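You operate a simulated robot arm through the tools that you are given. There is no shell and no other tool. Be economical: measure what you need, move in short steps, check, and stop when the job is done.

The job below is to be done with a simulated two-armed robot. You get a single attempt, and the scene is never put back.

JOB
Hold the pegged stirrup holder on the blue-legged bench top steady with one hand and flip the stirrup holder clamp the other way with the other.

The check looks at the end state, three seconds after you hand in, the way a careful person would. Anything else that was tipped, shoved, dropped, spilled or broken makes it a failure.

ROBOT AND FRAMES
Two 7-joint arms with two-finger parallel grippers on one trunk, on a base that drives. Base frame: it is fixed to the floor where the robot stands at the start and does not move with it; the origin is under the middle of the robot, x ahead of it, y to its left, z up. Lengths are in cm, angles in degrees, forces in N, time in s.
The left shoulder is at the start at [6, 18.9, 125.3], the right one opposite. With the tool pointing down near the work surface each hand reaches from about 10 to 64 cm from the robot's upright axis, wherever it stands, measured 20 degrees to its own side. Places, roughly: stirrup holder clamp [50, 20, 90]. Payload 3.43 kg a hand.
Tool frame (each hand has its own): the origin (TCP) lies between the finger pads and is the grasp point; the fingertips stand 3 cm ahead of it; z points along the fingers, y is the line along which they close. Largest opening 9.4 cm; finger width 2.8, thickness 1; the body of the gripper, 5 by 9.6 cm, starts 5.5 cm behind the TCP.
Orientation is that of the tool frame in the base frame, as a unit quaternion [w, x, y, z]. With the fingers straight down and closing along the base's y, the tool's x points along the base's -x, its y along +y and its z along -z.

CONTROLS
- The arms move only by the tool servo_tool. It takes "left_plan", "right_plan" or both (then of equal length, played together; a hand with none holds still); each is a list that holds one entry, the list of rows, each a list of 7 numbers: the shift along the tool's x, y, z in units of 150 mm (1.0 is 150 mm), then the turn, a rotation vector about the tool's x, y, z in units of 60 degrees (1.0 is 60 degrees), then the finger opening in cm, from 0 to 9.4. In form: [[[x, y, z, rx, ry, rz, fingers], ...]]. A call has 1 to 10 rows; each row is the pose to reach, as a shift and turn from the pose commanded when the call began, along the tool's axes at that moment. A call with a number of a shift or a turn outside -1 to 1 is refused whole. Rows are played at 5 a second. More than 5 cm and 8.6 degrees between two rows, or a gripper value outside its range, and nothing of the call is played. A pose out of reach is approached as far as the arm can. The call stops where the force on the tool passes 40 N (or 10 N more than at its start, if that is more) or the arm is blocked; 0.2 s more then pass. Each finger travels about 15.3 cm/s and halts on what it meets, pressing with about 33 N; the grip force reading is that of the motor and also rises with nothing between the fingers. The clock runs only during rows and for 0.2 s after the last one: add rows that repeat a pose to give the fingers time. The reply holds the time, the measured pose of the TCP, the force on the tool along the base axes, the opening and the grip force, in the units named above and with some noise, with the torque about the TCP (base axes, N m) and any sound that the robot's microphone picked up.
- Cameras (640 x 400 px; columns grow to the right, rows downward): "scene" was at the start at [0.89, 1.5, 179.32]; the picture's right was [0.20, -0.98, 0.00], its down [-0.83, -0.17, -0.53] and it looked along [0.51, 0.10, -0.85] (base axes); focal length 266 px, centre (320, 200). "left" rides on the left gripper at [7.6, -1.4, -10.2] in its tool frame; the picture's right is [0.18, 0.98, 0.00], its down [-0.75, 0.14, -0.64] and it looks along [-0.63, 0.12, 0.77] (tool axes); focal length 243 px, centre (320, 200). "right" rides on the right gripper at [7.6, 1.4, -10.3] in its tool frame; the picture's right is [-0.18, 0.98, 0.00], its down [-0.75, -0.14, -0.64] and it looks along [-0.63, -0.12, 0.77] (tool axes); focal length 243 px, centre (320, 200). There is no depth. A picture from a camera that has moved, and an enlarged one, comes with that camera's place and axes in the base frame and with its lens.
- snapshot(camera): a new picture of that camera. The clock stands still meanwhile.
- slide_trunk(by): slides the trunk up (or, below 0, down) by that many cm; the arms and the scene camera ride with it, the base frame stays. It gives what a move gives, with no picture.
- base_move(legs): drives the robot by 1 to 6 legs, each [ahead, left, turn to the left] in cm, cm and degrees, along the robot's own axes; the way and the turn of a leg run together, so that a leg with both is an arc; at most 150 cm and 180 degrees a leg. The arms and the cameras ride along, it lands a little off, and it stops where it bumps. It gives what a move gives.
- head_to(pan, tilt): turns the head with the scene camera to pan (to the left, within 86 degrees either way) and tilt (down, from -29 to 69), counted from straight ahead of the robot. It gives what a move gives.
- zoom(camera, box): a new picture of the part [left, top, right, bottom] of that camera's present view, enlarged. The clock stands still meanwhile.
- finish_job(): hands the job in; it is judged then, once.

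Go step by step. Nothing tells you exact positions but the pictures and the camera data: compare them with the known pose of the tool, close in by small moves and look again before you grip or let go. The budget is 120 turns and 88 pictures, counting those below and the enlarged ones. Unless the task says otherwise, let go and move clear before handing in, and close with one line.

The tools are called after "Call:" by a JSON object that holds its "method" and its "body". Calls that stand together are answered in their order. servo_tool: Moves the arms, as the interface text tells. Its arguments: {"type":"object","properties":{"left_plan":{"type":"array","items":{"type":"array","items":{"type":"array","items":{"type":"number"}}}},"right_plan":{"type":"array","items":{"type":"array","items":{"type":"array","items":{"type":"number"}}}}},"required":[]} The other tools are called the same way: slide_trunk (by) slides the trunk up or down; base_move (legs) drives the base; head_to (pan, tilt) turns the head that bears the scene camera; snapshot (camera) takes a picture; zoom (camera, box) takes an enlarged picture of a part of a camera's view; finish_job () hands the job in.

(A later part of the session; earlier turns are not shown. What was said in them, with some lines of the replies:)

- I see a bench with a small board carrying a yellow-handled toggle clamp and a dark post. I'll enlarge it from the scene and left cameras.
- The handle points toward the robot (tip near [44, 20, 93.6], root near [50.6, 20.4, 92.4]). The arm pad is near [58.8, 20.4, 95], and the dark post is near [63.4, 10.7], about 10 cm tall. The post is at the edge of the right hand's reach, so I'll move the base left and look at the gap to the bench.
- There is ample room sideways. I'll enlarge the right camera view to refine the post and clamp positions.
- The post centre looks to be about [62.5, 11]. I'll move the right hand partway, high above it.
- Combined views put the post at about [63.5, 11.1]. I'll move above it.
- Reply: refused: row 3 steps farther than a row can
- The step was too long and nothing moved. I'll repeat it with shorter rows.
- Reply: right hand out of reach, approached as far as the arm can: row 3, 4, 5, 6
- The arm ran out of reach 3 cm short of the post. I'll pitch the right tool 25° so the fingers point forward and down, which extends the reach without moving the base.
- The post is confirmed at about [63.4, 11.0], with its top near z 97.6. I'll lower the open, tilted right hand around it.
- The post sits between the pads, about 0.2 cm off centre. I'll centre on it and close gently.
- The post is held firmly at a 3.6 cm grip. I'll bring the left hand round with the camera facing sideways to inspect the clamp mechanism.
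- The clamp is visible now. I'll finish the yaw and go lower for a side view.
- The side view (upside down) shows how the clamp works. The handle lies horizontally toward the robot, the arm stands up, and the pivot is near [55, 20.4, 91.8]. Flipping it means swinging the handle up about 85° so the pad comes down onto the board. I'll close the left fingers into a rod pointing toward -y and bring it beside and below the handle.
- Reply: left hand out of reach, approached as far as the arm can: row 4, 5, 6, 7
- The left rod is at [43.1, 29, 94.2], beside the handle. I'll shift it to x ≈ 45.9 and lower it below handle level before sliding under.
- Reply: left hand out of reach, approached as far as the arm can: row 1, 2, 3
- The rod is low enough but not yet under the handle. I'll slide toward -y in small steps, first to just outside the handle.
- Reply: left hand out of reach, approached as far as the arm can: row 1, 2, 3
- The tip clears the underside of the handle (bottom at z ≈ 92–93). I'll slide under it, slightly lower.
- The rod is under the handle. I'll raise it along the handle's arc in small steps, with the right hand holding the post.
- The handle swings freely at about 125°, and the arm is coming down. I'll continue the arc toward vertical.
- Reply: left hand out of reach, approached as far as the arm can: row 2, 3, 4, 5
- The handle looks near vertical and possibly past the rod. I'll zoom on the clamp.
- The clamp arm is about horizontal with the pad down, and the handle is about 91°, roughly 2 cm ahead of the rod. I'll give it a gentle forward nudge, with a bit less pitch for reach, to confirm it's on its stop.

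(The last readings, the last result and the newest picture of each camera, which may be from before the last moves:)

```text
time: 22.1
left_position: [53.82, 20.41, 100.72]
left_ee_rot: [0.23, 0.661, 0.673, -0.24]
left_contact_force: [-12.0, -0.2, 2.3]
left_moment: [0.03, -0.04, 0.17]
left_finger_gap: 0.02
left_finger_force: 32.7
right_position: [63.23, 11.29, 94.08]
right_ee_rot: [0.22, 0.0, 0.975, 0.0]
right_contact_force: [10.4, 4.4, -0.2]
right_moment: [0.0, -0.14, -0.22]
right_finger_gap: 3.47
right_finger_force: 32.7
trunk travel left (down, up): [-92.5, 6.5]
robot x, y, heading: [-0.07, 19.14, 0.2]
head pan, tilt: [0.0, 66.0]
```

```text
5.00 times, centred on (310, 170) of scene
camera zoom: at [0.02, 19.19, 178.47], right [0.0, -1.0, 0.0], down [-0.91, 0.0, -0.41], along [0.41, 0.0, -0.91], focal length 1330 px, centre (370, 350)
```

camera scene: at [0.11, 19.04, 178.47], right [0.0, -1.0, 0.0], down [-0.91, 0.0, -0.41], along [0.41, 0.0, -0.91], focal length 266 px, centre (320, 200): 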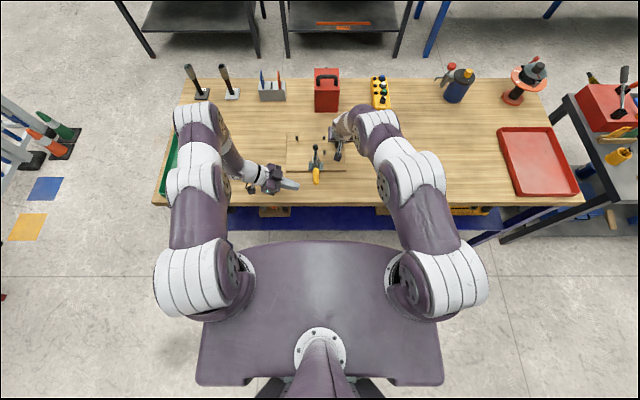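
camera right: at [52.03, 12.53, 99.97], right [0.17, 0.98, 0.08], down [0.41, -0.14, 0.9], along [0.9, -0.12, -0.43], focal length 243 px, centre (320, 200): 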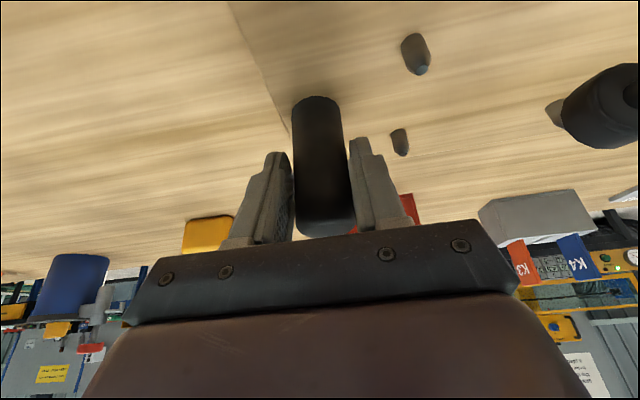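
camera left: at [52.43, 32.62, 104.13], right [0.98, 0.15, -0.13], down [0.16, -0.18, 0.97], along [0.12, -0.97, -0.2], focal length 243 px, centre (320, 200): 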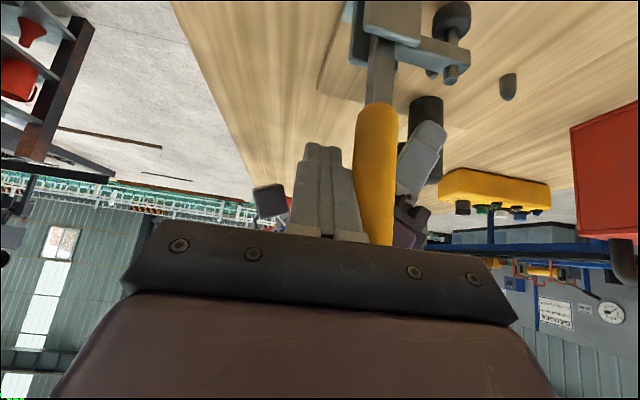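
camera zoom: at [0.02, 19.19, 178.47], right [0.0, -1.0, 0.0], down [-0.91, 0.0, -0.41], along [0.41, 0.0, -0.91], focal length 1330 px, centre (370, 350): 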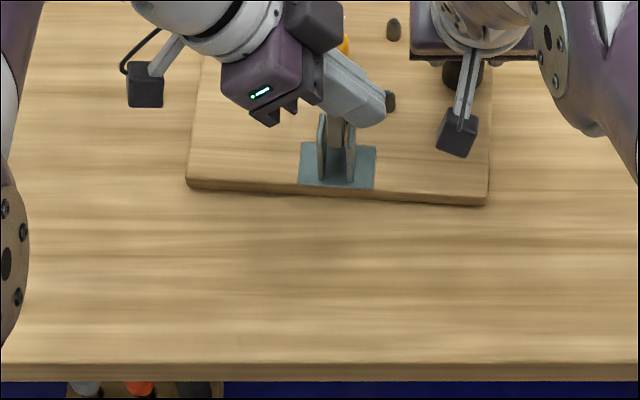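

The clamp is on its stop, but the nudge turned the board slightly about the post. I'll back the left hand off and see how much it moved.

Call:
{"method": "servo_tool", "body": {"left_plan": [[[0, -0.1, 0, 0, 0, 0, 0], [0, -0.25, 0, 0, 0, 0, 0], [0, -0.4, -0.1, 0, 0, 0, 0], [0, -0.5, -0.35, 0, 0, 0, 0], [0, -0.6, -0.6, 0, 0, 0, 0], [0, -0.6, -0.85, 0, 0, 0, 0], [0, -0.6, -0.85, 0, 0, 0, 0]]]}}

Call:
{"method": "zoom", "body": {"camera": "scene", "box": [260, 130, 360, 210]}}

Call:
{"method": "snapshot", "body": {"camera": "left"}}

```text
time: 23.7
left_position: [44.98, 28.34, 111.02]
left_ee_rot: [0.23, 0.661, 0.673, -0.24]
left_contact_force: [0.0, -0.4, 0.3]
left_moment: [0.02, 0.02, -0.01]
left_finger_gap: 0.0
left_finger_force: 32.8
right_position: [63.18, 11.09, 93.97]
right_ee_rot: [0.219, 0.0, 0.976, 0.0]
right_contact_force: [-4.2, 0.9, -0.9]
right_moment: [-0.09, 0.08, 0.09]
right_finger_gap: 3.43
right_finger_force: 33.4
trunk travel left (down, up): [-92.5, 6.5]
robot x, y, heading: [0.09, 18.83, 0.3]
head pan, tilt: [0.0, 66.0]
```

```text
5.00 times, centred on (310, 170) of scene
camera zoom: at [0.07, 19.06, 178.46], right [0.0, -1.0, 0.0], down [-0.91, 0.0, -0.41], along [0.41, 0.0, -0.91], focal length 1330 px, centre (370, 350)
```

zoom: 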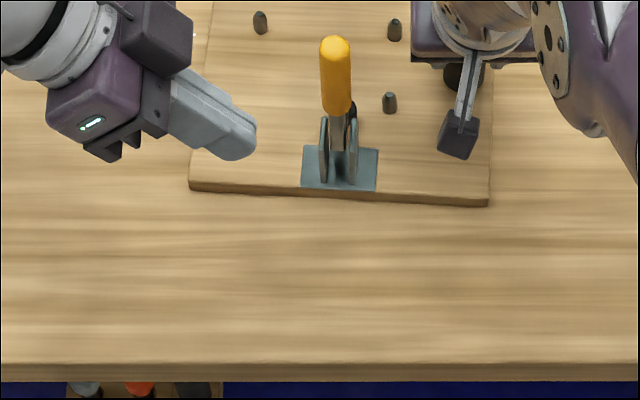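

```text
47 pictures are left
camera left: at [43.39, 40.55, 114.22], right [0.98, 0.15, -0.13], down [0.16, -0.18, 0.97], along [0.12, -0.97, -0.2], focal length 243 px, centre (320, 200)
```

left: 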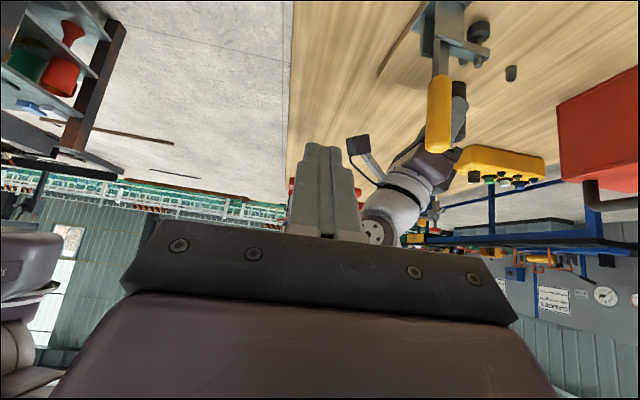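

The flip is done and holding. The board yawed about 3.8° around the held post, so I'll turn the right hand back by that amount to square it.

Call:
{"method": "servo_tool", "body": {"right_plan": [[[0, 0, 0, -0.009, 0, -0.019, 2.5], [0, 0, 0, -0.018, 0, -0.038, 2.5], [0, 0, 0, -0.027, 0, -0.058, 2.5], [0, 0, 0, -0.027, 0, -0.058, 2.5]]]}}

Call:
{"method": "zoom", "body": {"camera": "scene", "box": [260, 130, 360, 210]}}

```text
time: 24.7
left_position: [45.02, 28.19, 110.88]
left_ee_rot: [0.229, 0.661, 0.673, -0.24]
left_contact_force: [0.0, 0.1, 0.4]
left_moment: [0.02, 0.0, -0.04]
left_finger_gap: 0.0
left_finger_force: 32.7
right_position: [63.42, 11.31, 93.94]
right_ee_rot: [0.218, -0.032, 0.975, 0.007]
right_contact_force: [3.1, -0.9, -2.8]
right_moment: [0.04, 0.01, -0.29]
right_finger_gap: 3.43
right_finger_force: 32.6
trunk travel left (down, up): [-92.5, 6.5]
robot x, y, heading: [-0.02, 19.08, 0.1]
head pan, tilt: [0.0, 66.0]
```

```text
5.00 times, centred on (310, 170) of scene
camera zoom: at [0.24, 19.05, 178.47], right [0.0, -1.0, 0.0], down [-0.91, 0.0, -0.41], along [0.41, 0.0, -0.91], focal length 1330 px, centre (370, 350)
```

zoom: 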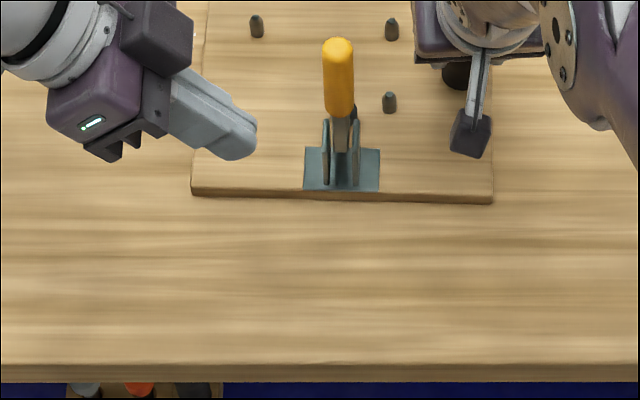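

That recovered about half of it. I'll turn another 3°.

Call:
{"method": "servo_tool", "body": {"right_plan": [[[0, 0, 0, -0.009, 0, -0.019, 2.5], [0, 0, 0, -0.018, 0, -0.038, 2.5], [0, 0, 0, -0.021, 0, -0.046, 2.5], [0, 0, 0, -0.021, 0, -0.046, 2.5]]]}}

Call:
{"method": "zoom", "body": {"camera": "scene", "box": [260, 130, 360, 210]}}

```text
time: 25.7
left_position: [44.9, 28.32, 110.89]
left_ee_rot: [0.23, 0.661, 0.673, -0.241]
left_contact_force: [0.0, 0.7, -0.3]
left_moment: [0.01, 0.02, -0.02]
left_finger_gap: 0.0
left_finger_force: 32.7
right_position: [63.48, 11.27, 93.94]
right_ee_rot: [0.218, -0.059, 0.974, 0.012]
right_contact_force: [0.7, 1.0, -3.7]
right_moment: [0.0, 0.06, -0.24]
right_finger_gap: 3.46
right_finger_force: 32.8
trunk travel left (down, up): [-92.5, 6.5]
robot x, y, heading: [-0.14, 18.7, -0.1]
head pan, tilt: [0.0, 66.0]
```

```text
5.00 times, centred on (310, 170) of scene
camera zoom: at [0.22, 19.08, 178.47], right [0.0, -1.0, 0.0], down [-0.91, 0.0, -0.41], along [0.41, 0.0, -0.91], focal length 1330 px, centre (370, 350)
```

zoom: 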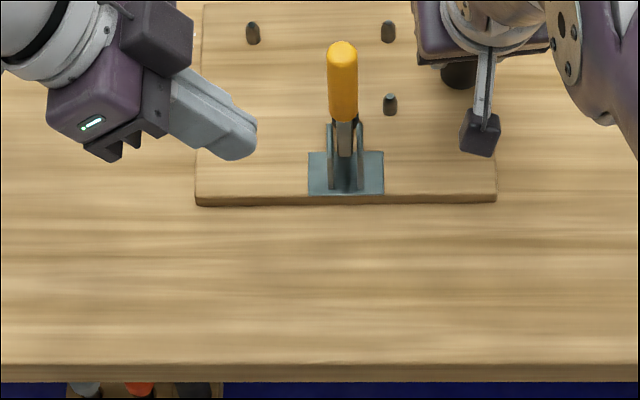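

The board is square again, within about 0.4 cm of where it began. I'll open the right hand and withdraw along its finger axis.

Call:
{"method": "servo_tool", "body": {"right_plan": [[[0, 0, 0, 0, 0, 0, 4], [0, 0, 0, 0, 0, 0, 6], [0, 0, 0, 0, 0, 0, 8], [0, 0, 0, 0, 0, 0, 8], [0, 0, -0.2, 0, 0, 0, 8], [0, 0, -0.4, 0, 0, 0, 8], [0, 0, -0.6, 0, 0, 0, 8], [0, 0, -0.8, 0, 0, 0, 8], [0, 0, -0.98, 0, 0, 0, 8]]]}}

Call:
{"method": "snapshot", "body": {"camera": "scene"}}

Call:
{"method": "zoom", "body": {"camera": "scene", "box": [260, 130, 360, 210]}}

```text
time: 27.7
left_position: [44.78, 28.27, 111.05]
left_ee_rot: [0.229, 0.662, 0.672, -0.24]
left_contact_force: [-1.0, -1.4, 0.7]
left_moment: [0.03, 0.01, -0.02]
left_finger_gap: 0.0
left_finger_force: 33.4
right_position: [57.26, 10.45, 107.16]
right_ee_rot: [0.218, -0.058, 0.974, 0.013]
right_contact_force: [-0.5, 0.1, 0.2]
right_moment: [0.02, -0.03, -0.02]
right_finger_gap: 8.01
right_finger_force: 0.0
trunk travel left (down, up): [-92.5, 6.5]
robot x, y, heading: [0.21, 18.91, 0.1]
head pan, tilt: [0.0, 66.0]
```

```text
44 pictures are left
camera scene: at [-0.02, 19.06, 178.46], right [0.0, -1.0, 0.0], down [-0.91, 0.0, -0.41], along [0.41, 0.0, -0.91], focal length 266 px, centre (320, 200)
```

scene: 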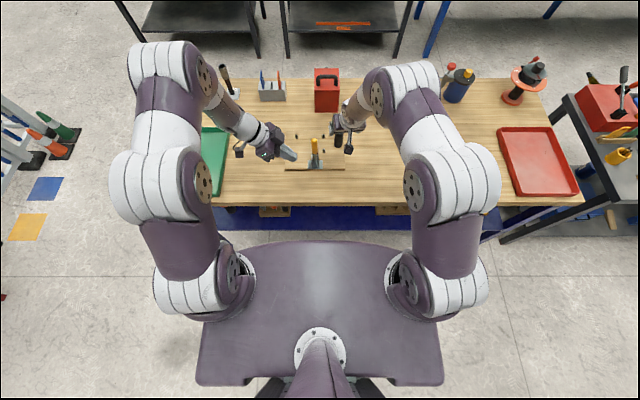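

```text
5.00 times, centred on (310, 170) of scene
camera zoom: at [-0.02, 19.06, 178.46], right [0.0, -1.0, 0.0], down [-0.91, 0.0, -0.41], along [0.41, 0.0, -0.91], focal length 1330 px, centre (370, 350)
```

zoom: 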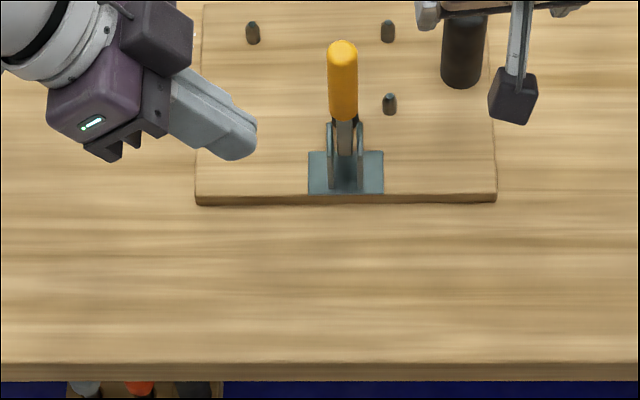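

Released cleanly: the post is upright and the clamp is still flipped. I'll raise both hands clear and take a last look.

Call:
{"method": "servo_tool", "body": {"left_plan": [[[0, 0, -0.2, 0, 0, 0, 0], [0, 0, -0.4, 0, 0, 0, 0], [0, 0, -0.6, 0, 0, 0, 0], [0, 0, -0.6, 0, 0, 0, 0]]], "right_plan": [[[0, 0, -0.2, 0, 0, 0, 8], [0, 0, -0.4, 0, 0, 0, 8], [0, 0, -0.6, 0, 0, 0, 8], [0, 0, -0.6, 0, 0, 0, 8]]]}}

Call:
{"method": "snapshot", "body": {"camera": "left"}}

Call:
{"method": "zoom", "body": {"camera": "scene", "box": [240, 70, 400, 210]}}

```text
time: 28.7
left_position: [45.15, 33.77, 117.71]
left_ee_rot: [0.229, 0.661, 0.672, -0.241]
left_contact_force: [-0.2, -0.7, 0.4]
left_moment: [0.0, -0.01, -0.01]
left_finger_gap: 0.0
left_finger_force: 32.7
right_position: [53.42, 10.06, 115.34]
right_ee_rot: [0.218, -0.058, 0.974, 0.013]
right_contact_force: [0.5, -0.6, 0.0]
right_moment: [-0.01, 0.02, -0.01]
right_finger_gap: 8.0
right_finger_force: 0.0
trunk travel left (down, up): [-92.5, 6.5]
robot x, y, heading: [-0.04, 19.1, 0.2]
head pan, tilt: [0.0, 66.0]
```

```text
42 pictures are left
camera left: at [43.75, 46.01, 121.09], right [0.98, 0.15, -0.13], down [0.16, -0.18, 0.97], along [0.12, -0.97, -0.2], focal length 243 px, centre (320, 200)
```

left: 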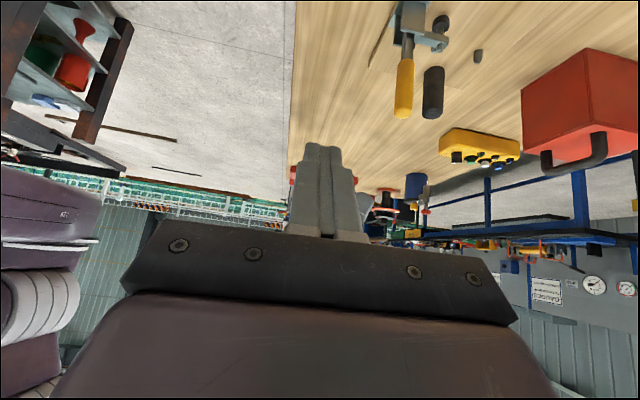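

```text
2.86 times, centred on (320, 140) of scene
camera zoom: at [0.21, 19.07, 178.46], right [0.0, -1.0, 0.0], down [-0.91, 0.0, -0.41], along [0.41, 0.0, -0.91], focal length 760 px, centre (320, 371)
```

zoom: 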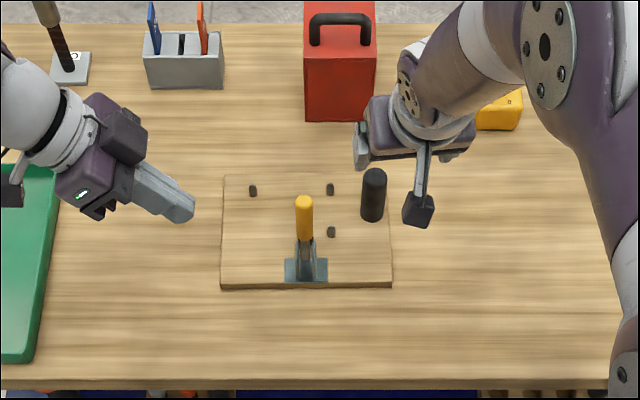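

The clamp handle stands upright with the arm down, the board is square, nothing else was disturbed and both hands are clear. I'm handing in.

Call:
{"method": "finish_job", "body": {}}

```text
The job is handed in.
```

The stirrup holder clamp is flipped: its handle is now upright and its arm is down. The board slipped a few degrees when I nudged the clamp against its stop, and I turned it back to within about 0.4 cm of where it started.
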